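You operate a simulated robot arm through the tools that you are given. There is no shell and no other tool.

You are at the controls of a simulated robot arm. One attempt, no reset.

JOB
Tighten both tank straps till their pointers stand in the green.
Fine: free each latch before you turn its wheel, and lock it again after.

It is judged by the outcome, as a careful person would: the job done as asked, and still so three seconds after it is handed in. It fails if anything else is knocked over, pushed out of place, dropped, spilled or broken.

ROBOT AND FRAMES
A 6-joint arm with a two-finger parallel gripper, fixed in place. Base frame: the origin is on the floor under the middle of its stand, x ahead of it, y to its left, z up; the work surface is at about z = 630. Readings come in mm, degrees, newtons and seconds.
With the tool pointing down near the work surface it reaches from about 200 to 660 mm from the base axis. Its first joint turns from -66.0 to 66.0 degrees. Payload 2.9 kg.
Tool frame: the origin (TCP) lies between the finger pads and is the grasp point; the fingertips stand 30 mm ahead of it; z points along the fingers, y is the line along which they close. Largest opening 110 mm; finger width 20, thickness 10; the body of the gripper, 48 by 112 mm, starts 55 mm behind the TCP.
Orientation is that of the tool frame in the base frame, as a unit quaternion [w, x, y, z]. With the fingers straight down and closing along the base's y, the tool's x points along the base's -x, its y along +y and its z along -z.

CONTROLS
- The arm moves only by the tool nudge_tool. Its argument "plan" is one flat list of numbers, 7 for each row, row after row: the shift along the tool's x, y, z in mm, then the turn, a rotation vector about the tool's x, y, z in degrees, then the finger opening in mm, from 0 to 110. In form: [tx, ty, tz, wx, wy, wz, claw, tx, ty, tz, wx, wy, wz, claw, ...]. A call has 1 to 20 rows; each row shifts and turns the commanded pose from where the row before left it, along the tool's axes as they then stand. Rows are played at 5 a second. More than 50 mm and 8.6 degrees between two rows, or a gripper value outside its range, and nothing of the call is played. Where a pose cannot be reached the arm comes as near as it can. A force on the tool above 70 N (or 10 N above the force at the start of the call, whichever is more), or a blocked arm, ends the call early, and 0.2 s more pass. The fingers move at their own pace (about 108 mm/s each) and stop on an object; they squeeze with about 37 N. The grip force told is the motor's: it shows also when the fingers shut on nothing. Time passes only in rows, and 0.2 s behind the last, so rows that do not move let the fingers close. It gives the time, the measured TCP pose, the force on the tool (base axes), the opening and the grip force at its end, in the units of the frame above (readings bear some noise), with the torque about the TCP (base axes, N m) and any sound that the robot's microphone picked up.
- Cameras (640 x 400 px; columns grow to the right, rows downward): "scene" is fixed at [73.4, 452.3, 1356]; the picture's right is [-0.66, -0.75, 0.00], its down [-0.61, 0.54, -0.58] and it looks along [0.44, -0.38, -0.81] (base axes); focal length 358 px, centre (320, 200). "wrist" rides on the gripper at [72, 17, -103] in the tool frame; the picture's right is [-0.23, 0.97, 0.00], its down [-0.76, -0.18, -0.62] and it looks along [-0.61, -0.14, 0.78] (tool axes); focal length 222 px, centre (320, 200). There is no depth. A picture from a camera that has moved, and an enlarged one, comes with that camera's place and axes in the base frame and with its lens.
- capture(camera): a new picture of that camera. No time passes.
- zoom(camera, box): a new picture of the part [left, top, right, bottom] of that camera's present view, enlarged. No time passes.
- hand_in(): hands the job in; it is judged then, once.

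Places have to be worked out from the pictures, the camera data and where the tool is seen. Open the gripper and draw the arm clear of the work before you hand the job in, unless the task says otherwise.

The tools are called after ">>>" as a command line: name --argument value ..., lists and objects as JSON in quotes. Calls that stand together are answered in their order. nudge_tool: Moves the arm, as the interface text tells. Its arguments: {"type":"object","properties":{"plan":{"type":"array"}},"required":["plan"]} The other tools are called the same way: capture (camera) takes a picture; zoom (camera, box) takes an enlarged picture of a part of a camera's view; hand_in () hands the job in.

At the start:

```text
time_s: 0.0
position: [445.3, 122.0, 944.2]
orientation: [0.001, -0.001, 1.0, -0.002]
force: [0.1, 0.0, -0.5]
torque: [-0.03, 0.0, 0.03]
width: 110.2
gripper_force: 0.1
```

scene: 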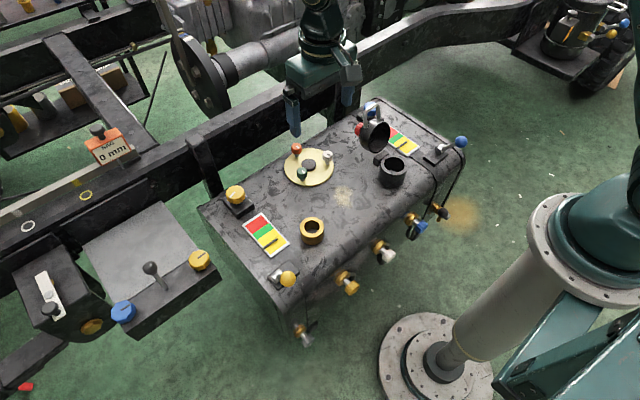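
wrist: 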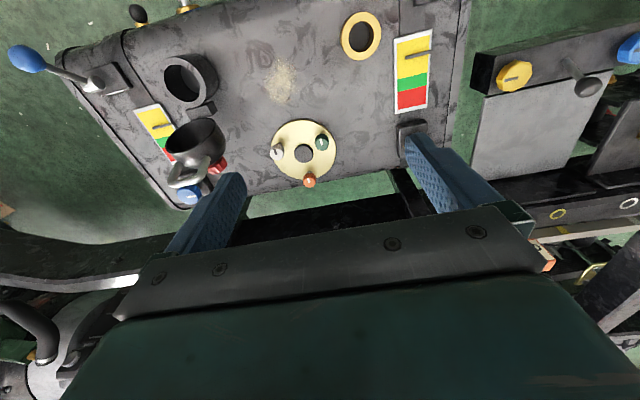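

I start by looking closely at the tank, its straps, gauges and handles before moving anything.

>>> zoom --camera "scene" --box '[340, 90, 480, 240]'

>>> zoom --camera "scene" --box '[200, 170, 340, 350]'

>>> zoom --camera "wrist" --box '[20, 0, 340, 220]'

>>> zoom --camera "wrist" --box '[320, 0, 640, 220]'

>>> zoom --camera "scene" --box '[10, 170, 230, 350]'

```text
2.67 times, centred on (410, 165) of scene
camera zoom: at [73.4, 452.3, 1356.0], right [-0.66, -0.75, 0.0], down [-0.61, 0.54, -0.58], along [0.44, -0.38, -0.81], focal length 956 px, centre (80, 293)
```

zoom: 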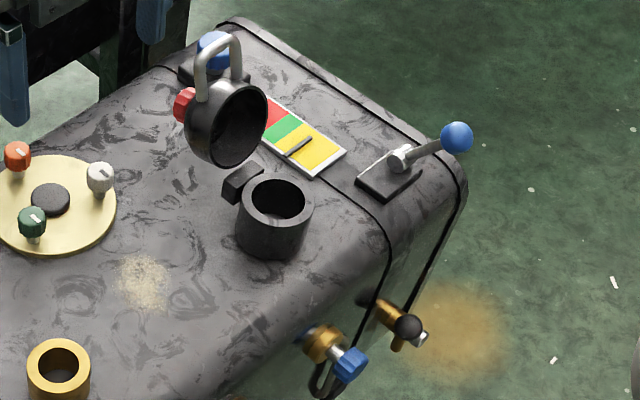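

```text
2.22 times, centred on (270, 260) of scene
camera zoom: at [73.4, 452.3, 1356.0], right [-0.66, -0.75, 0.0], down [-0.61, 0.54, -0.58], along [0.44, -0.38, -0.81], focal length 796 px, centre (431, 67)
```

zoom: 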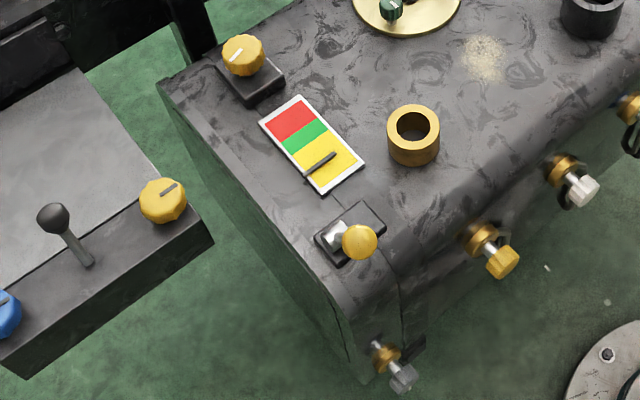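

```text
1.82 times, centred on (180, 110) of wrist
camera zoom: at [372.6, 138.2, 1048.4], right [0.23, 0.97, 0.0], down [0.76, -0.18, 0.62], along [0.61, -0.14, -0.78], focal length 404 px, centre (574, 364)
```

zoom: 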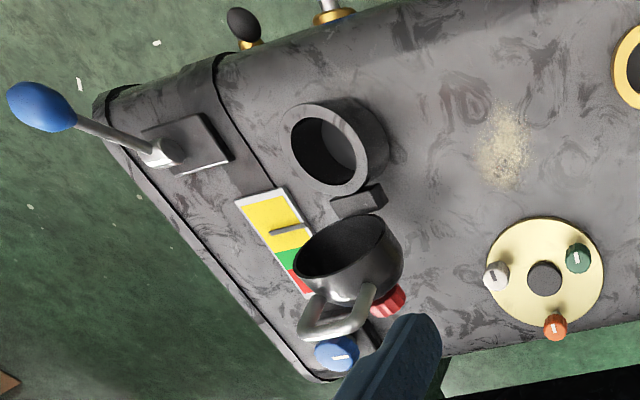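

```text
1.82 times, centred on (480, 110) of wrist
camera zoom: at [372.6, 138.2, 1048.4], right [0.23, 0.97, 0.0], down [0.76, -0.18, 0.62], along [0.61, -0.14, -0.78], focal length 404 px, centre (29, 364)
```

zoom: 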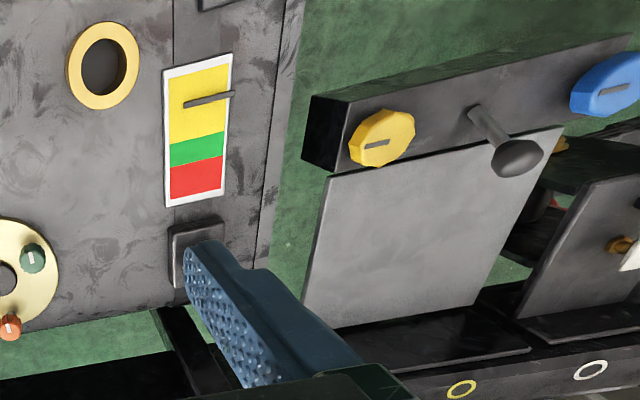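

```text
2.22 times, centred on (120, 260) of scene
camera zoom: at [73.4, 452.3, 1356.0], right [-0.66, -0.75, 0.0], down [-0.61, 0.54, -0.58], along [0.44, -0.38, -0.81], focal length 796 px, centre (764, 67)
```

zoom: 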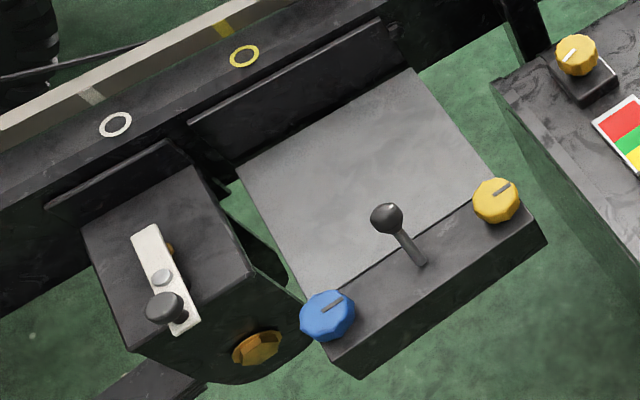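

The tank carries two straps (yellow at y≈+300, blue at y≈-230), each with a lever near me, a gauge and a knob on the far side; both pointers are in the yellow. I move the camera over the yellow lever side for a closer look.

>>> nudge_tool --plan '[23, 27.6, 2.8, 0, 0, 0, 110, 23, 27.6, 2.8, 0, 0, 0, 110, 23, 27.6, 2.8, 0, 0, 0, 110, 23, 27.6, 2.8, 0, 0, 0, 110, 23, 27.6, 2.8, 0, 0, 0, 110, 0, 0, 0, 0, 0, 0, 110]'

>>> capture --camera "wrist"

>>> capture --camera "scene"

```text
time_s: 1.4
position: [330.1, 260.2, 931.2]
orientation: [0.0, 0.0, 1.0, -0.001]
force: [-0.4, 0.8, 0.4]
torque: [-0.02, 0.01, 0.01]
width: 110.1
gripper_force: 0.1
```

```text
taken
camera wrist: at [258.8, 275.8, 1034.3], right [0.23, 0.97, 0.0], down [0.76, -0.18, 0.62], along [0.61, -0.14, -0.78], focal length 222 px, centre (320, 200)
```

wrist: 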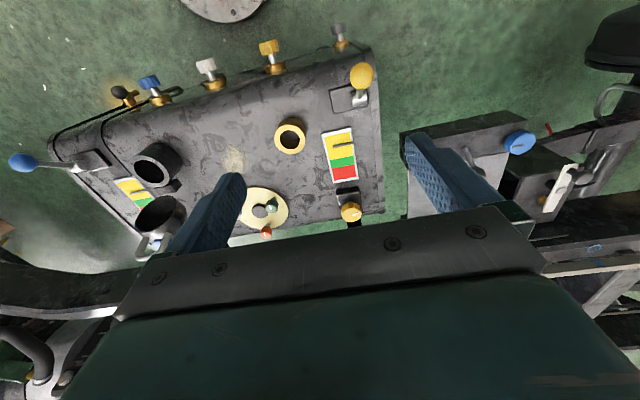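

```text
taken
```

scene: 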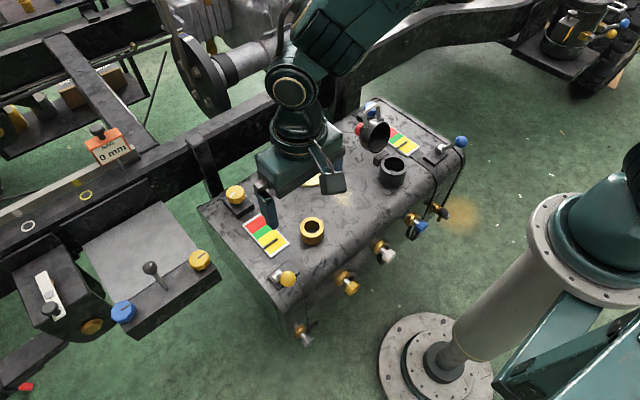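

>>> zoom --camera "wrist" --box '[270, 30, 410, 230]'

>>> zoom --camera "wrist" --box '[0, 60, 260, 260]'

>>> zoom --camera "scene" --box '[215, 175, 315, 300]'

```text
2.00 times, centred on (340, 130) of wrist
camera zoom: at [258.8, 275.8, 1034.3], right [0.23, 0.97, 0.0], down [0.76, -0.18, 0.62], along [0.61, -0.14, -0.78], focal length 444 px, centre (280, 340)
```

zoom: 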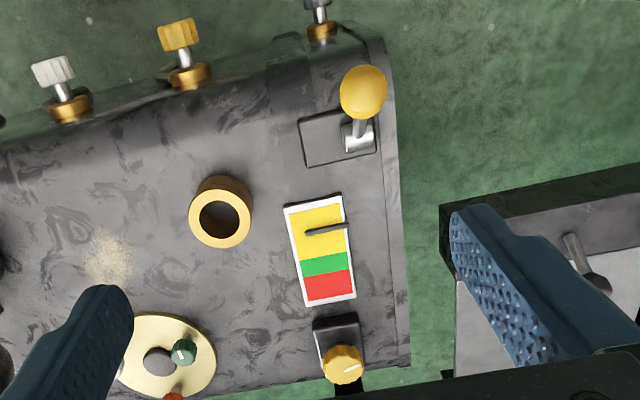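

```text
2.00 times, centred on (130, 160) of wrist
camera zoom: at [258.8, 275.8, 1034.3], right [0.23, 0.97, 0.0], down [0.76, -0.18, 0.62], along [0.61, -0.14, -0.78], focal length 444 px, centre (700, 280)
```

zoom: 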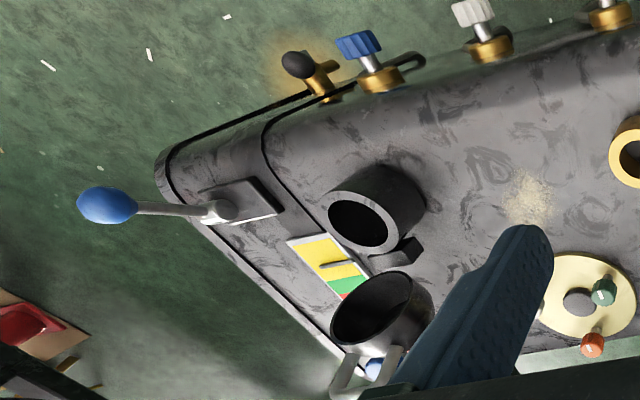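

```text
3.20 times, centred on (265, 238) of scene
camera zoom: at [73.4, 452.3, 1356.0], right [-0.66, -0.75, 0.0], down [-0.61, 0.54, -0.58], along [0.44, -0.38, -0.81], focal length 1147 px, centre (496, 80)
```

zoom: 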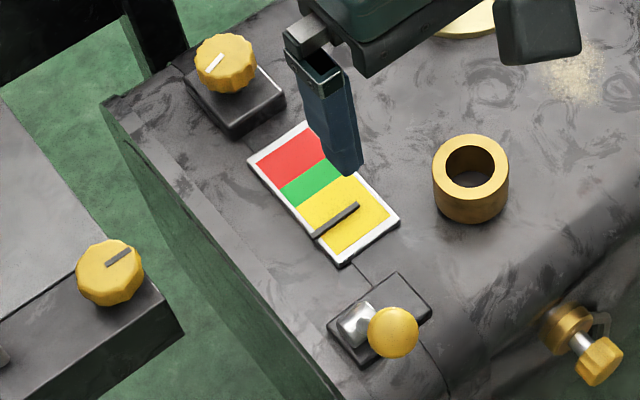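

>>> zoom --camera "scene" --box '[405, 125, 475, 175]'

>>> zoom --camera "scene" --box '[255, 255, 315, 295]'

>>> zoom --camera "wrist" --box '[320, 50, 390, 120]'

>>> zoom --camera "scene" --box '[340, 90, 430, 190]'

```text
8.00 times, centred on (440, 150) of scene
camera zoom: at [73.4, 452.3, 1356.0], right [-0.66, -0.75, 0.0], down [-0.61, 0.54, -0.58], along [0.44, -0.38, -0.81], focal length 2866 px, centre (-640, 600)
```

zoom: 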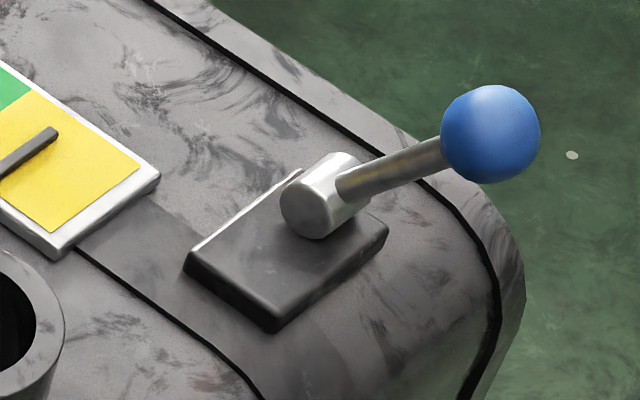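

```text
10.00 times, centred on (285, 275) of scene
camera zoom: at [73.4, 452.3, 1356.0], right [-0.66, -0.75, 0.0], down [-0.61, 0.54, -0.58], along [0.44, -0.38, -0.81], focal length 3583 px, centre (670, -550)
```

zoom: 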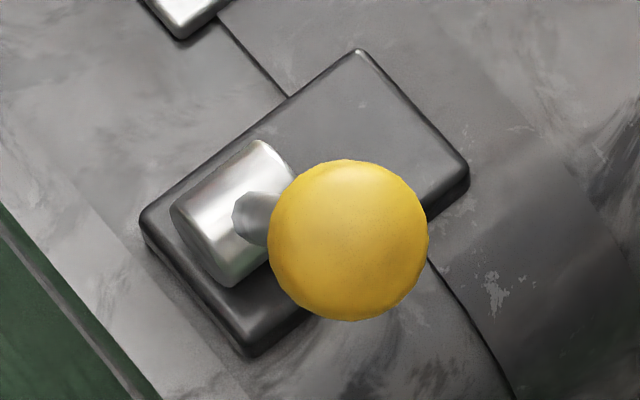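

```text
5.71 times, centred on (355, 85) of wrist
camera zoom: at [258.8, 275.8, 1034.3], right [0.23, 0.97, 0.0], down [0.76, -0.18, 0.62], along [0.61, -0.14, -0.78], focal length 1269 px, centre (120, 857)
```

zoom: 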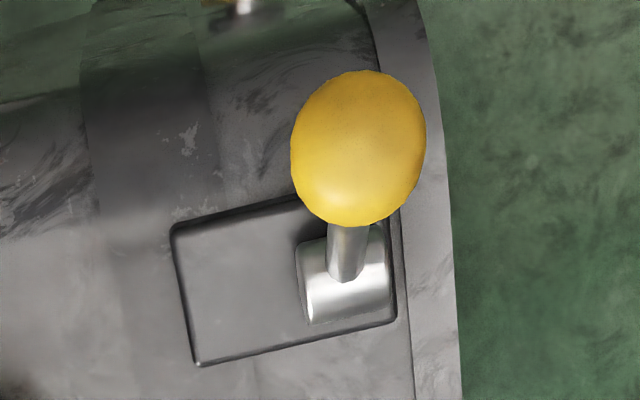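

```text
4.00 times, centred on (385, 140) of scene
camera zoom: at [73.4, 452.3, 1356.0], right [-0.66, -0.75, 0.0], down [-0.61, 0.54, -0.58], along [0.44, -0.38, -0.81], focal length 1433 px, centre (60, 440)
```

zoom: 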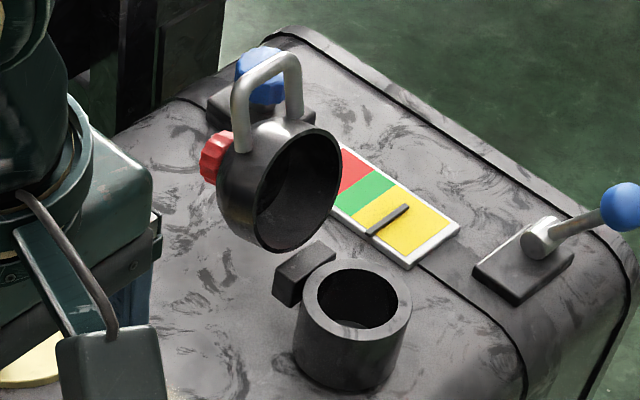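

Both levers hinge about an axis along y and lean about 35° toward me; the yellow ball I judge at about (324, 315, 707) with pivot (370, 316, 640). I move above the yellow ball to refine.

>>> nudge_tool --plan '[1.5, 13.7, 33, 0, 0, 0, 70, 1.5, 13.7, 33, 0, 0, 0, 70, 1.5, 13.7, 33, 0, 0, 0, 70, 1.5, 13.7, 32, 0, 0, 0, 70, 0, 0, 0, 0, 0, 0, 70]'

>>> capture --camera "wrist"

>>> zoom --camera "scene" --box '[220, 200, 340, 310]'

```text
time_s: 2.6
position: [324.9, 313.3, 797.4]
orientation: [0.0, -0.001, 1.0, -0.001]
force: [-0.5, -0.2, -0.6]
torque: [0.0, -0.02, 0.0]
width: 69.8
gripper_force: 0.2
```

```text
taken
camera wrist: at [253.0, 328.8, 901.5], right [0.23, 0.97, 0.0], down [0.76, -0.18, 0.62], along [0.61, -0.14, -0.78], focal length 222 px, centre (320, 200)
```

wrist: 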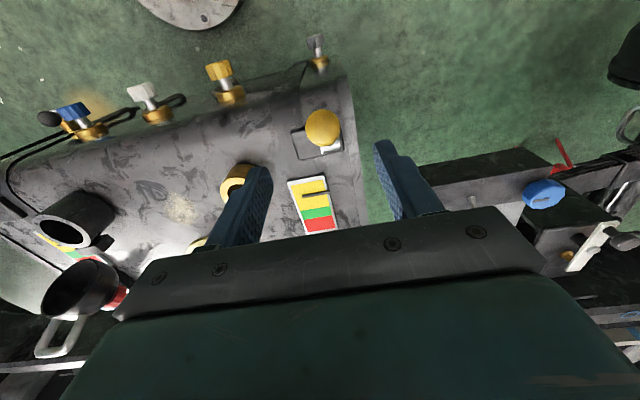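

```text
3.64 times, centred on (280, 255) of scene
camera zoom: at [73.4, 452.3, 1356.0], right [-0.66, -0.75, 0.0], down [-0.61, 0.54, -0.58], along [0.44, -0.38, -0.81], focal length 1303 px, centre (466, 0)
```

zoom: 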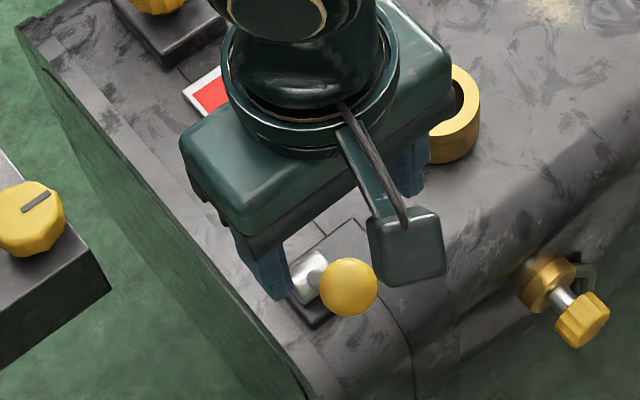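

The ball is at about (325, 314.6, 705), right between the fingers in y. I go down around it and close.

>>> nudge_tool --plan '[0, 0.3, 30, 0, 0, 0, 70, 0, 0.5, 30, 0, 0, 0, 70, 0, 0.5, 30, 0, 0, 0, 70, 0, 0, 0, 0, 0, 0, 20, 0, 0, 0, 0, 0, 0, 20, 0, 0, 0, 0, 0, 0, 20]'

>>> capture --camera "wrist"

>>> zoom --camera "scene" --box '[220, 200, 340, 310]'

```text
time_s: 4.0
position: [322.9, 315.1, 709.1]
orientation: [-0.001, -0.001, 1.0, 0.0]
force: [2.2, 10.7, -9.9]
torque: [-0.02, 0.23, 0.0]
width: 28.9
gripper_force: 44.7
```

```text
taken
camera wrist: at [251.8, 331.6, 812.9], right [0.23, 0.97, 0.0], down [0.76, -0.18, 0.62], along [0.61, -0.14, -0.78], focal length 222 px, centre (320, 200)
```

wrist: 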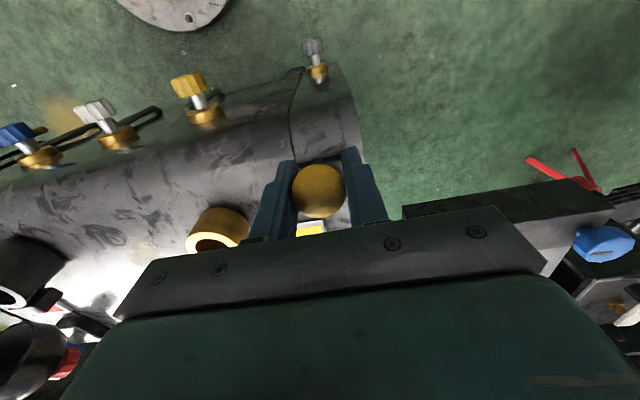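

```text
3.64 times, centred on (280, 255) of scene
camera zoom: at [73.6, 452.6, 1355.9], right [-0.66, -0.75, 0.0], down [-0.61, 0.54, -0.58], along [0.44, -0.38, -0.81], focal length 1303 px, centre (466, 0)
```

zoom: 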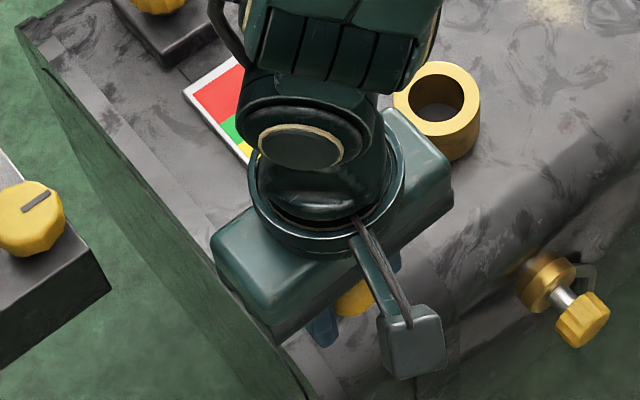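

The ball is gripped (28.9 mm). I swing it gently up along its arc toward +x and watch the force.

>>> nudge_tool --plan '[-5.8, 0, -3.7, 0, 0, 0, 20, -6.1, 0, -3.2, 0, 0, 0, 20, -6.4, 0, -2.6, 0, 0, 0, 20]'

>>> capture --camera "wrist"

```text
time_s: 4.8
position: [340.6, 316.8, 719.0]
orientation: [-0.003, -0.001, 1.0, -0.001]
force: [-19.5, 6.0, 6.4]
torque: [-0.04, 1.07, -0.02]
width: 28.9
gripper_force: 45.1
```

```text
taken
camera wrist: at [268.8, 331.7, 823.7], right [0.22, 0.97, 0.0], down [0.77, -0.17, 0.62], along [0.6, -0.14, -0.79], focal length 222 px, centre (320, 200)
```

wrist: 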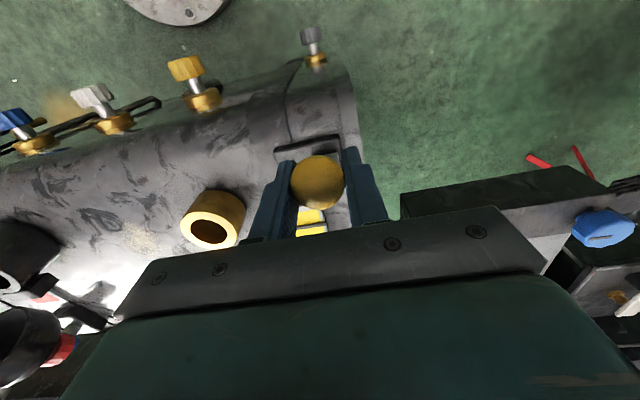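

The lever follows with about 20 N of resistance; I continue over the arc.

>>> nudge_tool --plan '[-6.6, 0, -2.1, 0, 0, 0, 20, -6.7, 0, -1.5, 0, 0, 0, 20, -6.8, 0, -0.9, 0, 0, 0, 20]'

>>> capture --camera "wrist"

>>> capture --camera "scene"

```text
time_s: 5.6
position: [364.7, 315.6, 721.7]
orientation: [0.003, 0.001, 1.0, -0.001]
force: [-3.4, -1.0, -2.5]
torque: [0.06, 0.22, 0.03]
width: 28.1
gripper_force: 45.7
```

```text
taken
camera wrist: at [291.3, 332.0, 826.2], right [0.23, 0.97, 0.0], down [0.76, -0.18, 0.63], along [0.61, -0.14, -0.78], focal length 222 px, centre (320, 200)
```

wrist: 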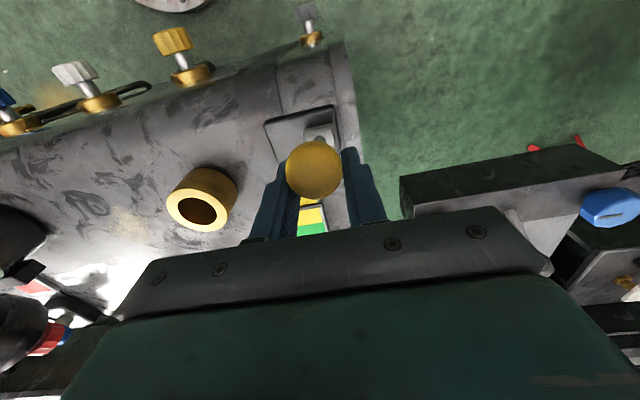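

```text
taken
```

scene: 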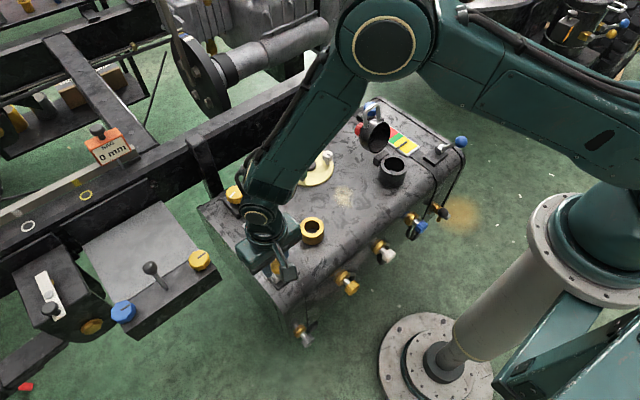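

The resistance fell off near vertical, so it passed a dead centre. I carry it on toward +x in small steps.

>>> nudge_tool --plan '[-6.9, 0, -0.3, 0, 0, 0, 20, -6.9, 0, 0.3, 0, 0, 0, 20, -6.8, 0, 0.9, 0, 0, 0, 20]'

>>> capture --camera "wrist"

```text
time_s: 6.4
position: [382.5, 317.2, 723.2]
orientation: [0.0, -0.001, 1.0, -0.001]
force: [-0.3, -0.5, -0.4]
torque: [0.0, -0.01, -0.01]
width: 19.7
gripper_force: 0.0
```

```text
taken
camera wrist: at [310.5, 332.4, 826.0], right [0.23, 0.97, 0.0], down [0.76, -0.18, 0.62], along [0.61, -0.14, -0.78], focal length 222 px, centre (320, 200)
```

wrist: 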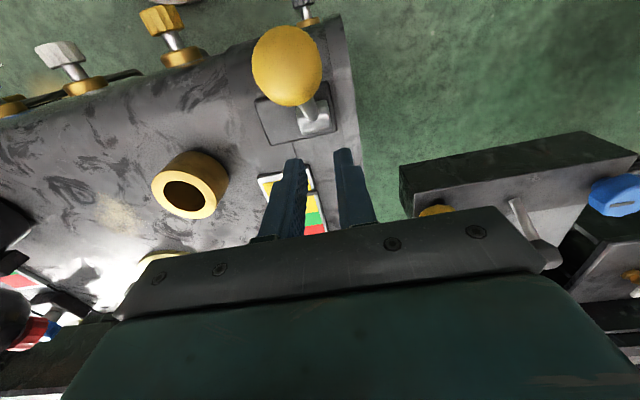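

The ball slipped out of the pads and the lever sprang back, so it is spring-loaded and needs a push square to the pads. I lift, go back over the ball and turn the gripper 90° so the fingers close along x.

>>> nudge_tool --plan '[0, 0, -38, 0, 0, 0, 60, 0, 0, -38, 0, 0, 0, 60, 19, -1, 0, 0, 0, 0, 60, 19, -1, 0, 0, 0, 60, 19, -0.5, 0, 0, 0, 0, 60, 0, 0, 0, 0, 0, -8.2, 60, 0, 0, 0, 0, 0, -8.2, 60, 0, 0, 0, 0, 0, -8.2, 60, 0, 0, 0, 0, 0, -8.2, 60, 0, 0, 0, 0, 0, -8.2, 60, 0, 0, 0, 0, 0, -8.2, 60, 0, 0, 0, 0, 0, -8.2, 60, 0, 0, 0, 0, 0, -8.2, 60, 0, 0, 0, 0, 0, -8.2, 60, 0, 0, 0, 0, 0, -8.2, 60, 0, 0, 0, 0, 0, -8, 60, 0, 0, 0, 0, 0, 0, 60]'

>>> capture --camera "wrist"

>>> capture --camera "scene"

```text
refused: plan must hold 7 numbers for each row
```

```text
taken
camera wrist: at [310.5, 332.4, 826.0], right [0.23, 0.97, 0.0], down [0.76, -0.18, 0.62], along [0.61, -0.14, -0.78], focal length 222 px, centre (320, 200)
```

wrist: 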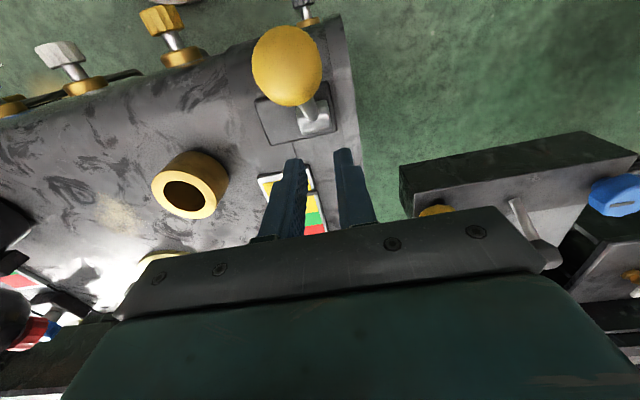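

```text
taken
```

scene: 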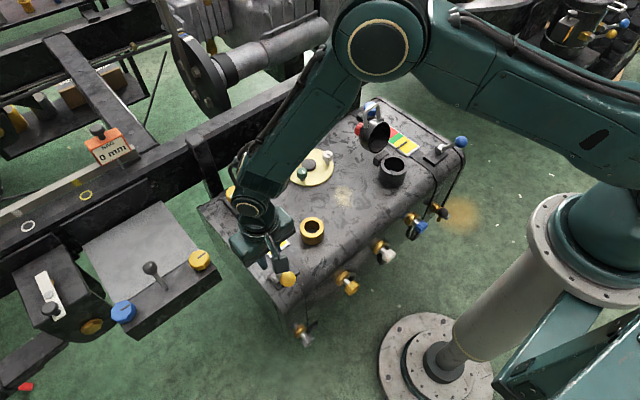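

The plan was refused for a miscounted row (one row had an extra number), so nothing moved. I resend it corrected.

>>> nudge_tool --plan '[0, 0, -38, 0, 0, 0, 60, 0, 0, -38, 0, 0, 0, 60, 19, -1, 0, 0, 0, 0, 60, 19, -1, 0, 0, 0, 0, 60, 19, -0.5, 0, 0, 0, 0, 60, 0, 0, 0, 0, 0, -8.2, 60, 0, 0, 0, 0, 0, -8.2, 60, 0, 0, 0, 0, 0, -8.2, 60, 0, 0, 0, 0, 0, -8.2, 60, 0, 0, 0, 0, 0, -8.2, 60, 0, 0, 0, 0, 0, -8.2, 60, 0, 0, 0, 0, 0, -8.2, 60, 0, 0, 0, 0, 0, -8.2, 60, 0, 0, 0, 0, 0, -8.2, 60, 0, 0, 0, 0, 0, -8.2, 60, 0, 0, 0, 0, 0, -8, 60, 0, 0, 0, 0, 0, 0, 60]'

```text
time_s: 10.0
position: [325.3, 313.4, 799.0]
orientation: [0.0, 0.708, -0.706, 0.001]
force: [0.0, 0.0, 0.1]
torque: [0.01, 0.01, -0.01]
width: 60.1
gripper_force: 0.0
```

>>> capture --camera "wrist"

>>> zoom --camera "scene" --box '[220, 200, 340, 310]'

```text
taken
camera wrist: at [309.0, 240.6, 903.2], right [-0.97, 0.22, 0.0], down [0.18, 0.76, 0.62], along [0.14, 0.61, -0.78], focal length 222 px, centre (320, 200)
```

wrist: 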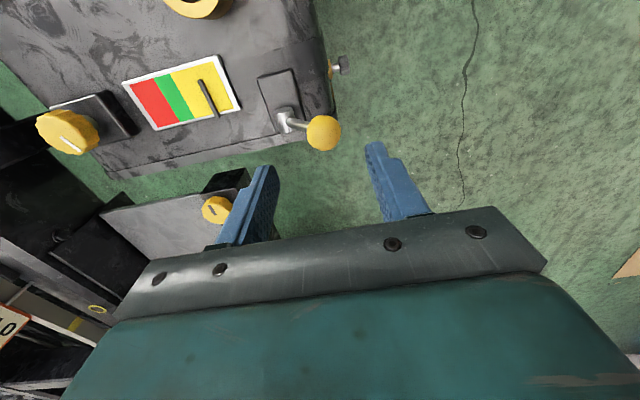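

```text
3.64 times, centred on (280, 255) of scene
camera zoom: at [73.4, 452.3, 1356.0], right [-0.66, -0.75, 0.0], down [-0.61, 0.54, -0.58], along [0.44, -0.38, -0.81], focal length 1303 px, centre (466, 0)
```

zoom: 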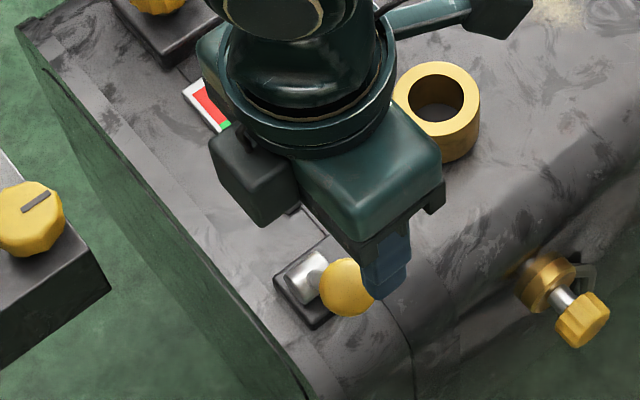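

The ball sits centred between the fingers at about (325, 316, 705). I lower so the fingertips reach just below its middle and close loosely around it.

>>> nudge_tool --plan '[-0.7, 0, 24, 0, 0, 0, 60, -0.7, 0, 24, 0, 0, 0, 60, -0.6, 0, 23, 0, 0, 0, 60, 0, 0, 0, 0, 0, 0, 33, 0, 0, 0, 0, 0, 0, 33]'

>>> capture --camera "wrist"

```text
time_s: 11.2
position: [323.7, 317.3, 728.6]
orientation: [0.001, 0.708, -0.706, 0.001]
force: [-1.1, 0.6, 0.4]
torque: [0.02, 0.0, 0.0]
width: 33.6
gripper_force: 0.8
```

```text
taken
camera wrist: at [308.5, 243.6, 832.3], right [-0.97, 0.23, 0.0], down [0.18, 0.76, 0.62], along [0.14, 0.61, -0.78], focal length 222 px, centre (320, 200)
```

wrist: 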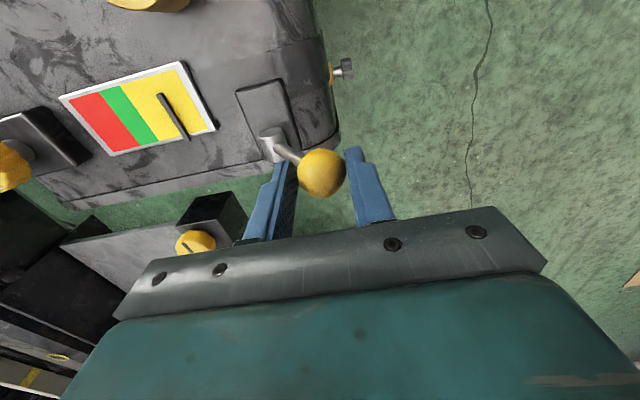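

The ball is caged between the pads with slack. I now swing it along its arc toward +x past vertical.

>>> nudge_tool --plan '[0, -5.8, -3.7, 0, 0, 0, 33, 0, -6.1, -3.2, 0, 0, 0, 33, 0, -6.4, -2.6, 0, 0, 0, 33, 0, -6.6, -2.1, 0, 0, 0, 33, 0, -6.7, -1.5, 0, 0, 0, 33, 0, -6.8, -0.9, 0, 0, 0, 33, 0, -6.9, -0.3, 0, 0, 0, 33, 0, -6.9, 0.3, 0, 0, 0, 33]'

>>> capture --camera "wrist"

```text
time_s: 13.0
position: [377.3, 315.9, 741.0]
orientation: [0.001, 0.707, -0.707, 0.0]
force: [0.1, -0.1, 0.2]
torque: [0.01, -0.02, 0.01]
width: 33.5
gripper_force: 0.2
```

```text
taken
camera wrist: at [359.8, 242.9, 845.6], right [-0.97, 0.23, 0.0], down [0.18, 0.76, 0.62], along [0.14, 0.61, -0.78], focal length 222 px, centre (320, 200)
```

wrist: 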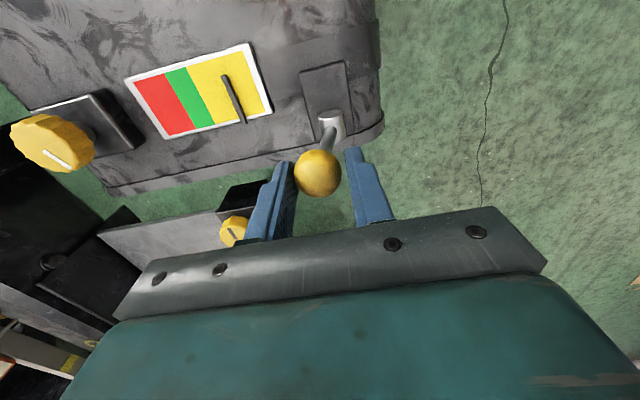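

The lever has gone past vertical and now leans lightly on the far finger. I follow it further toward +x.

>>> nudge_tool --plan '[0, -6.8, 0.9, 0, 0, 0, 33, 0, -6.7, 1.5, 0, 0, 0, 33, 0, -6.6, 2.1, 0, 0, 0, 33, 0, -6.4, 2.6, 0, 0, 0, 33]'

>>> capture --camera "wrist"

```text
time_s: 14.0
position: [403.1, 315.6, 734.9]
orientation: [0.001, 0.707, -0.707, 0.001]
force: [0.8, 0.2, -0.2]
torque: [-0.01, 0.0, 0.02]
width: 33.4
gripper_force: 0.4
```

```text
taken
camera wrist: at [387.3, 242.7, 838.1], right [-0.97, 0.23, 0.0], down [0.18, 0.76, 0.62], along [0.14, 0.61, -0.78], focal length 222 px, centre (320, 200)
```

wrist: 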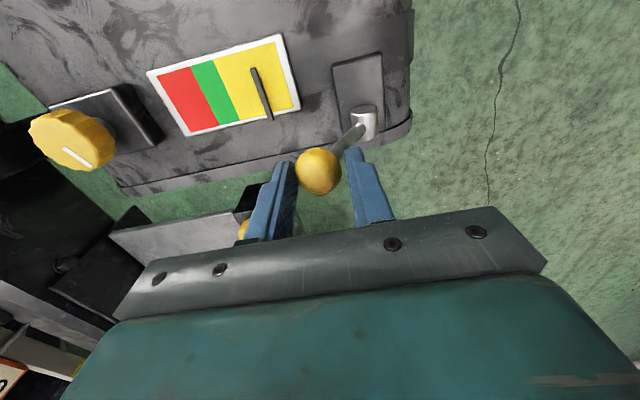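

>>> nudge_tool --plan '[0, -6.1, 3.2, 0, 0, 0, 33, 0, -5.8, 3.7, 0, 0, 0, 33, 0, -5.5, 4.1, 0, 0, 0, 33]'

>>> capture --camera "wrist"

```text
time_s: 14.8
position: [416.9, 316.8, 725.2]
orientation: [0.004, 0.71, -0.705, -0.004]
force: [-38.7, -0.9, 53.8]
torque: [-0.1, 2.63, 0.05]
width: 52.7
gripper_force: 19.5
```

```text
taken
camera wrist: at [401.7, 242.8, 829.4], right [-0.98, 0.22, 0.01], down [0.18, 0.76, 0.62], along [0.13, 0.61, -0.78], focal length 222 px, centre (320, 200)
```

wrist: 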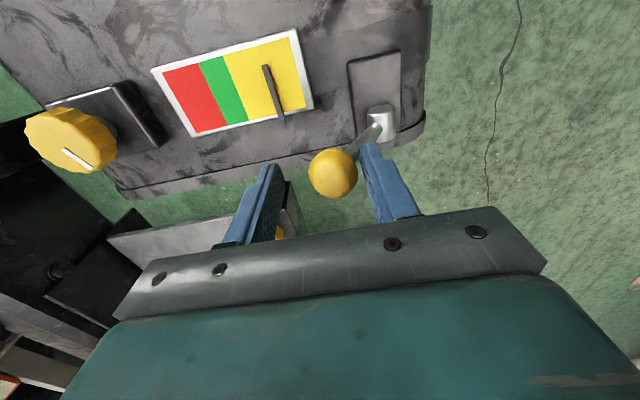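

The lever has reached its far stop (force rose and the fingers were pushed apart). I ease back off and up with the fingers opened.

>>> nudge_tool --plan '[0, 4, -6, 0, 0, 0, 60, 0, 0, -20, 0, 0, 0, 70, 0, 0, -35, 0, 0, 0, 70, 0, 0, -35, 0, 0, 0, 70, 0, 0, 0, 0, 0, 0, 70]'

>>> capture --camera "wrist"

>>> zoom --camera "scene" --box '[220, 200, 340, 310]'

```text
time_s: 16.0
position: [419.6, 314.4, 819.1]
orientation: [0.001, 0.708, -0.706, 0.0]
force: [-0.2, 0.1, -1.2]
torque: [0.04, 0.02, 0.04]
width: 69.7
gripper_force: 0.1
```

```text
taken
camera wrist: at [402.2, 241.0, 923.7], right [-0.97, 0.23, 0.0], down [0.18, 0.76, 0.62], along [0.14, 0.61, -0.78], focal length 222 px, centre (320, 200)
```

wrist: 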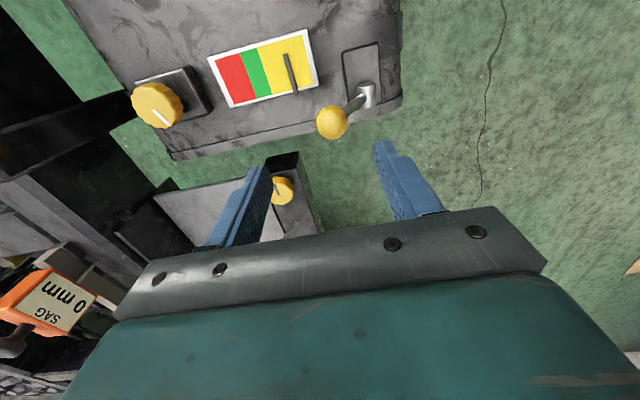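

```text
3.64 times, centred on (280, 255) of scene
camera zoom: at [73.4, 452.3, 1356.0], right [-0.66, -0.75, 0.0], down [-0.61, 0.54, -0.58], along [0.44, -0.38, -0.81], focal length 1303 px, centre (466, 0)
```

zoom: 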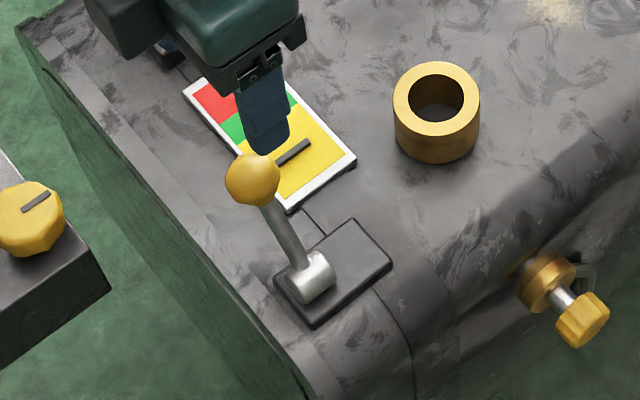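

The yellow lever now rests on the +x side at about φ=-30° and stays there. Next I move above the yellow knob, which I judge at about (587, 268) with its top near z 677.

>>> nudge_tool --plan '[9.3, -33.5, 5, 0, 0, 0, 70, 9.3, -33.5, 5, 0, 0, 0, 70, 9.3, -33.5, 10, 0, 0, 0, 70, 9.3, -33.5, 14, 0, 0, 0, 70, 9.2, -33.4, 15, 0, 0, 0, 70, 0, 0, 0, 0, 0, 0, 70]'

>>> capture --camera "wrist"

>>> capture --camera "scene"

```text
time_s: 17.4
position: [587.9, 268.0, 770.6]
orientation: [0.001, 0.707, -0.707, 0.0]
force: [-0.5, -0.1, 0.0]
torque: [0.0, 0.01, 0.0]
width: 69.9
gripper_force: 0.1
```

```text
taken
camera wrist: at [570.7, 195.8, 874.4], right [-0.97, 0.23, 0.0], down [0.18, 0.76, 0.62], along [0.14, 0.61, -0.78], focal length 222 px, centre (320, 200)
```

wrist: 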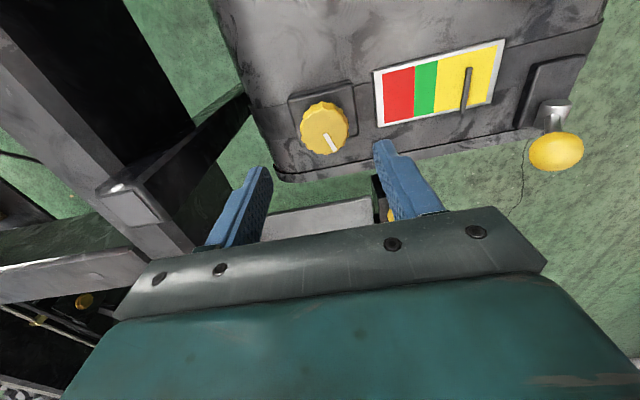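

```text
taken
```

scene: 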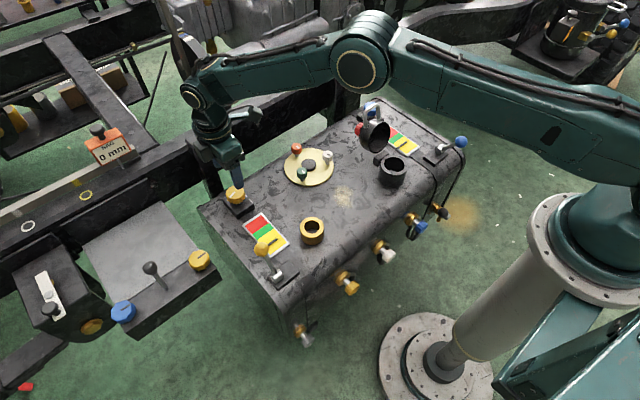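

>>> zoom --camera "wrist" --box '[270, 60, 390, 190]'

>>> zoom --camera "scene" --box '[210, 165, 270, 225]'

```text
3.08 times, centred on (330, 125) of wrist
camera zoom: at [570.7, 195.8, 874.4], right [-0.97, 0.23, 0.0], down [0.18, 0.76, 0.62], along [0.14, 0.61, -0.78], focal length 684 px, centre (289, 431)
```

zoom: 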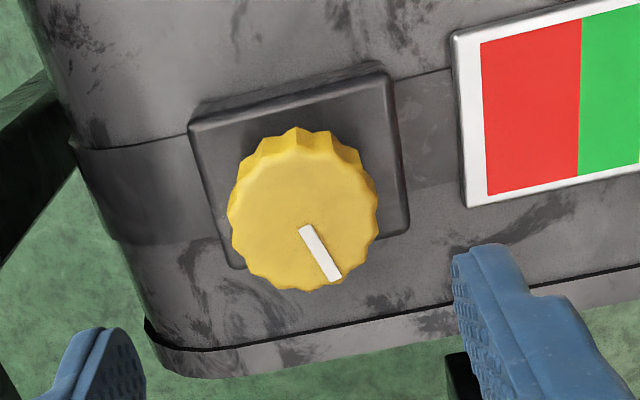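

```text
6.67 times, centred on (240, 195) of scene
camera zoom: at [73.5, 452.3, 1356.0], right [-0.66, -0.75, 0.0], down [-0.61, 0.54, -0.58], along [0.44, -0.38, -0.81], focal length 2389 px, centre (853, 233)
```

zoom: 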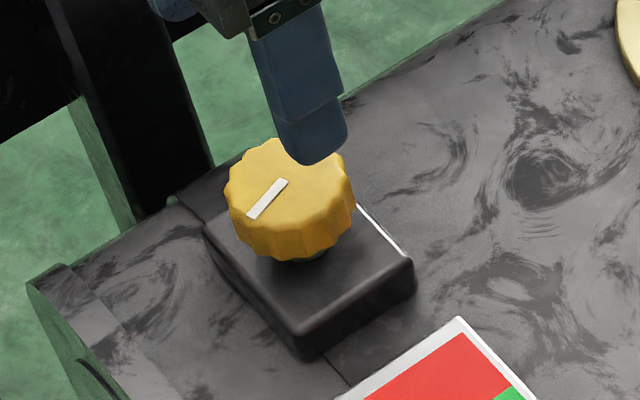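

The knob's top face centre is about (584, 269.6, 679), about 45 mm across, on a block whose top is near z 648. I lower to TCP z≈686 so the fingertips stay clear of the block, and look before gripping.

>>> nudge_tool --plan '[-1, 1.8, 28, 0, 0, 0, 70, -0.6, 1.7, 28, 0, 0, 0, 70, 0, 0, 28, 0, 0, 0, 70, 0, 0, 0, 0, 0, 0, 70]'

>>> capture --camera "wrist"

>>> zoom --camera "scene" --box '[200, 160, 290, 260]'

```text
time_s: 18.4
position: [579.8, 272.6, 686.4]
orientation: [0.001, 0.708, -0.706, 0.001]
force: [0.4, 0.5, 0.9]
torque: [-0.01, 0.01, -0.01]
width: 70.0
gripper_force: 0.0
```

```text
taken
camera wrist: at [563.4, 198.7, 790.2], right [-0.97, 0.23, 0.0], down [0.18, 0.76, 0.62], along [0.14, 0.61, -0.78], focal length 222 px, centre (320, 200)
```

wrist: 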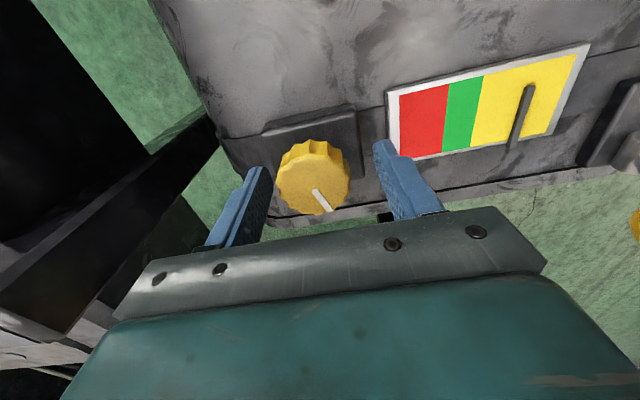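

```text
4.00 times, centred on (245, 210) of scene
camera zoom: at [73.4, 452.3, 1356.0], right [-0.66, -0.75, 0.0], down [-0.61, 0.54, -0.58], along [0.44, -0.38, -0.81], focal length 1433 px, centre (620, 160)
```

zoom: 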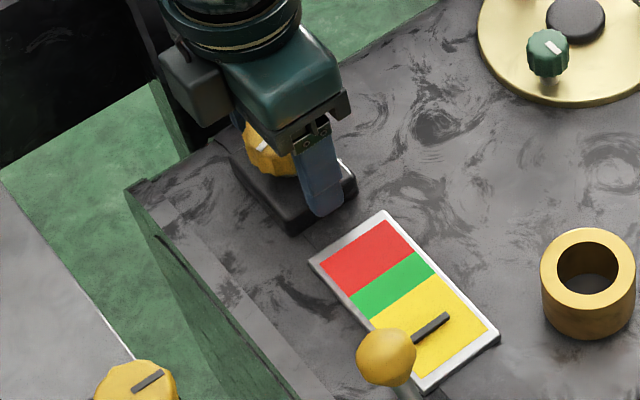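

The knob appears about 4 mm toward +x and 3 mm toward -y of the finger centre. I correct and look again.

>>> nudge_tool --plan '[3, -4, 0, 0, 0, 0, 70, 0, 0, 0, 0, 0, 0, 70]'

>>> zoom --camera "wrist" --box '[220, 110, 420, 240]'

```text
time_s: 19.0
position: [583.1, 268.2, 686.2]
orientation: [0.001, 0.708, -0.706, 0.001]
force: [-0.2, -0.6, 0.3]
torque: [0.03, 0.0, 0.02]
width: 70.0
gripper_force: 0.0
```

```text
3.08 times, centred on (320, 175) of wrist
camera zoom: at [567.3, 195.1, 790.8], right [-0.97, 0.23, 0.0], down [0.18, 0.76, 0.62], along [0.14, 0.61, -0.78], focal length 684 px, centre (320, 277)
```

zoom: 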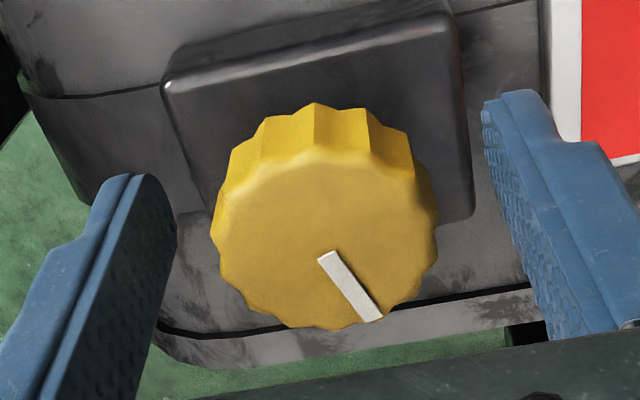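

The knob is now centred between the pads. I close on it.

>>> nudge_tool --plan '[0, 0, 0, 0, 0, 0, 35, 0, 0, 0, 0, 0, 0, 35, 0, 0, 0, 0, 0, 0, 35]'

>>> zoom --camera "wrist" --box '[220, 60, 620, 240]'

```text
time_s: 19.8
position: [583.2, 268.4, 686.7]
orientation: [0.002, 0.708, -0.707, -0.001]
force: [-8.4, -1.8, 4.5]
torque: [-0.2, 0.06, 0.02]
width: 41.3
gripper_force: 45.1
```

```text
1.60 times, centred on (420, 150) of wrist
camera zoom: at [566.8, 195.2, 790.8], right [-0.97, 0.23, 0.0], down [0.18, 0.76, 0.62], along [0.14, 0.61, -0.78], focal length 355 px, centre (160, 280)
```

zoom: 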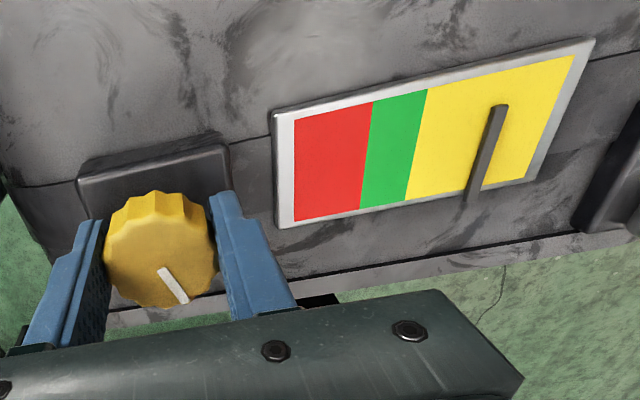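

The knob is held (41.3 mm). I turn it clockwise a modest amount first and watch torque and pointer.

>>> nudge_tool --plan '[0, 0, 0, 0, 0, 5, 35, 0, 0, 0, 0, 0, 5, 35, 0, 0, 0, 0, 0, 5, 35, 0, 0, 0, 0, 0, 5, 35]'

>>> capture --camera "wrist"

>>> zoom --camera "scene" --box '[210, 170, 310, 260]'

```text
time_s: 20.8
position: [582.3, 270.4, 687.1]
orientation: [-0.002, -0.576, 0.818, 0.0]
force: [-26.1, 7.4, 9.3]
torque: [-0.41, 0.27, 0.0]
width: 41.3
gripper_force: 45.2
```

```text
taken
camera wrist: at [543.5, 206.7, 790.9], right [-0.84, 0.54, 0.0], down [0.43, 0.66, 0.62], along [0.33, 0.52, -0.79], focal length 222 px, centre (320, 200)
```

wrist: 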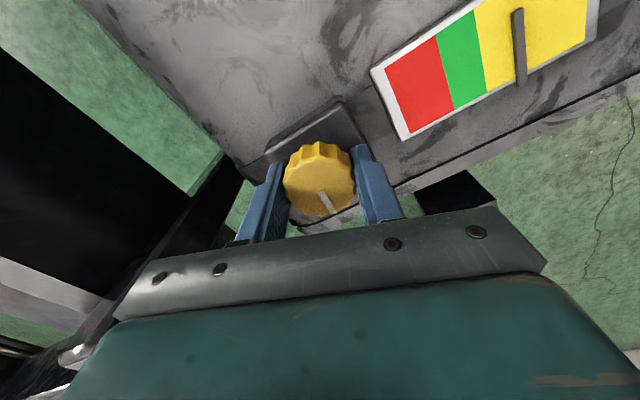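

```text
4.44 times, centred on (260, 215) of scene
camera zoom: at [72.8, 452.3, 1356.0], right [-0.66, -0.75, 0.0], down [-0.61, 0.54, -0.58], along [0.44, -0.38, -0.81], focal length 1592 px, centre (587, 133)
```

zoom: 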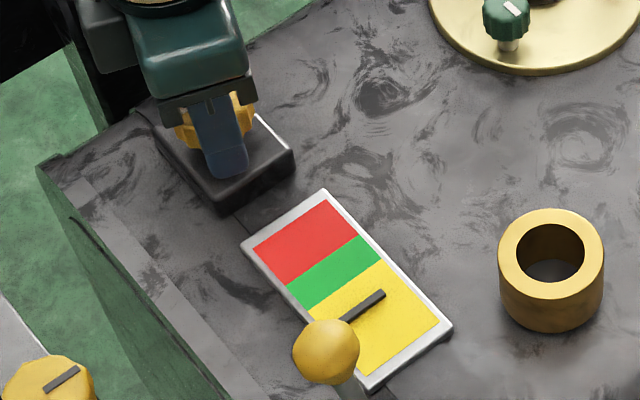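

The knob turns freely with no torque and the pointer moved from about 0.70 to 0.61 of the scale toward green (0.31–0.48), so clockwise is right and the latch is free. I turn 25° more, easing sideways slightly to relieve the -26 N side force.

>>> nudge_tool --plan '[0.1, 0.6, 0, 0, 0, 5, 35, 0.1, 0.6, 0, 0, 0, 5, 35, 0.1, 0.6, 0, 0, 0, 5, 35, 0.1, 0.6, 0, 0, 0, 5, 35, 0.1, 0.6, 0, 0, 0, 5, 35]'

>>> capture --camera "wrist"

>>> zoom --camera "scene" --box '[210, 170, 310, 260]'

```text
time_s: 22.0
position: [582.8, 270.0, 686.2]
orientation: [-0.001, -0.382, 0.924, -0.002]
force: [-15.4, 10.5, 6.9]
torque: [-0.41, 1.03, 0.03]
width: 40.8
gripper_force: 45.0
```

```text
taken
camera wrist: at [520.3, 229.9, 790.6], right [-0.53, 0.85, 0.0], down [0.66, 0.41, 0.62], along [0.53, 0.33, -0.78], focal length 222 px, centre (320, 200)
```

wrist: 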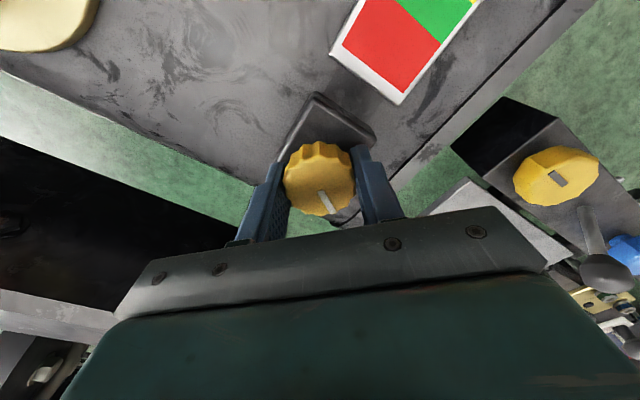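

```text
4.44 times, centred on (260, 215) of scene
camera zoom: at [73.1, 452.4, 1356.0], right [-0.66, -0.75, 0.0], down [-0.61, 0.54, -0.58], along [0.44, -0.38, -0.81], focal length 1592 px, centre (587, 133)
```

zoom: 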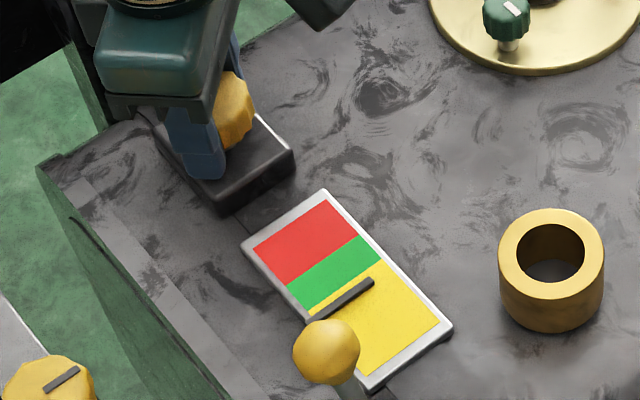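

>>> zoom --camera "wrist" --box '[220, 110, 420, 240]'

>>> zoom --camera "scene" --box '[240, 205, 300, 260]'

```text
3.08 times, centred on (320, 175) of wrist
camera zoom: at [520.3, 229.9, 790.6], right [-0.53, 0.85, 0.0], down [0.66, 0.41, 0.62], along [0.53, 0.33, -0.78], focal length 684 px, centre (320, 277)
```

zoom: 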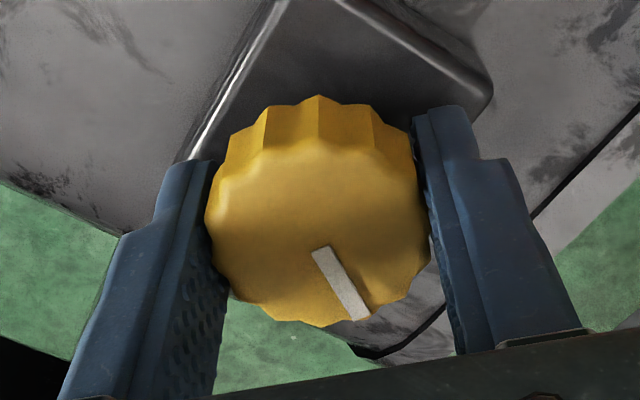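

```text
7.27 times, centred on (270, 232) of scene
camera zoom: at [73.1, 452.4, 1356.0], right [-0.66, -0.75, 0.0], down [-0.61, 0.54, -0.58], along [0.44, -0.38, -0.81], focal length 2606 px, centre (684, -36)
```

zoom: 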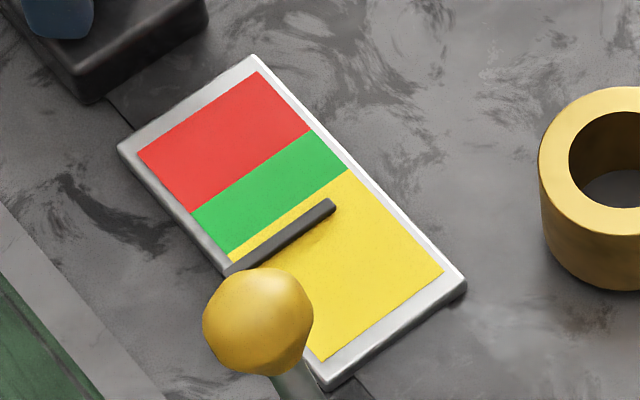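

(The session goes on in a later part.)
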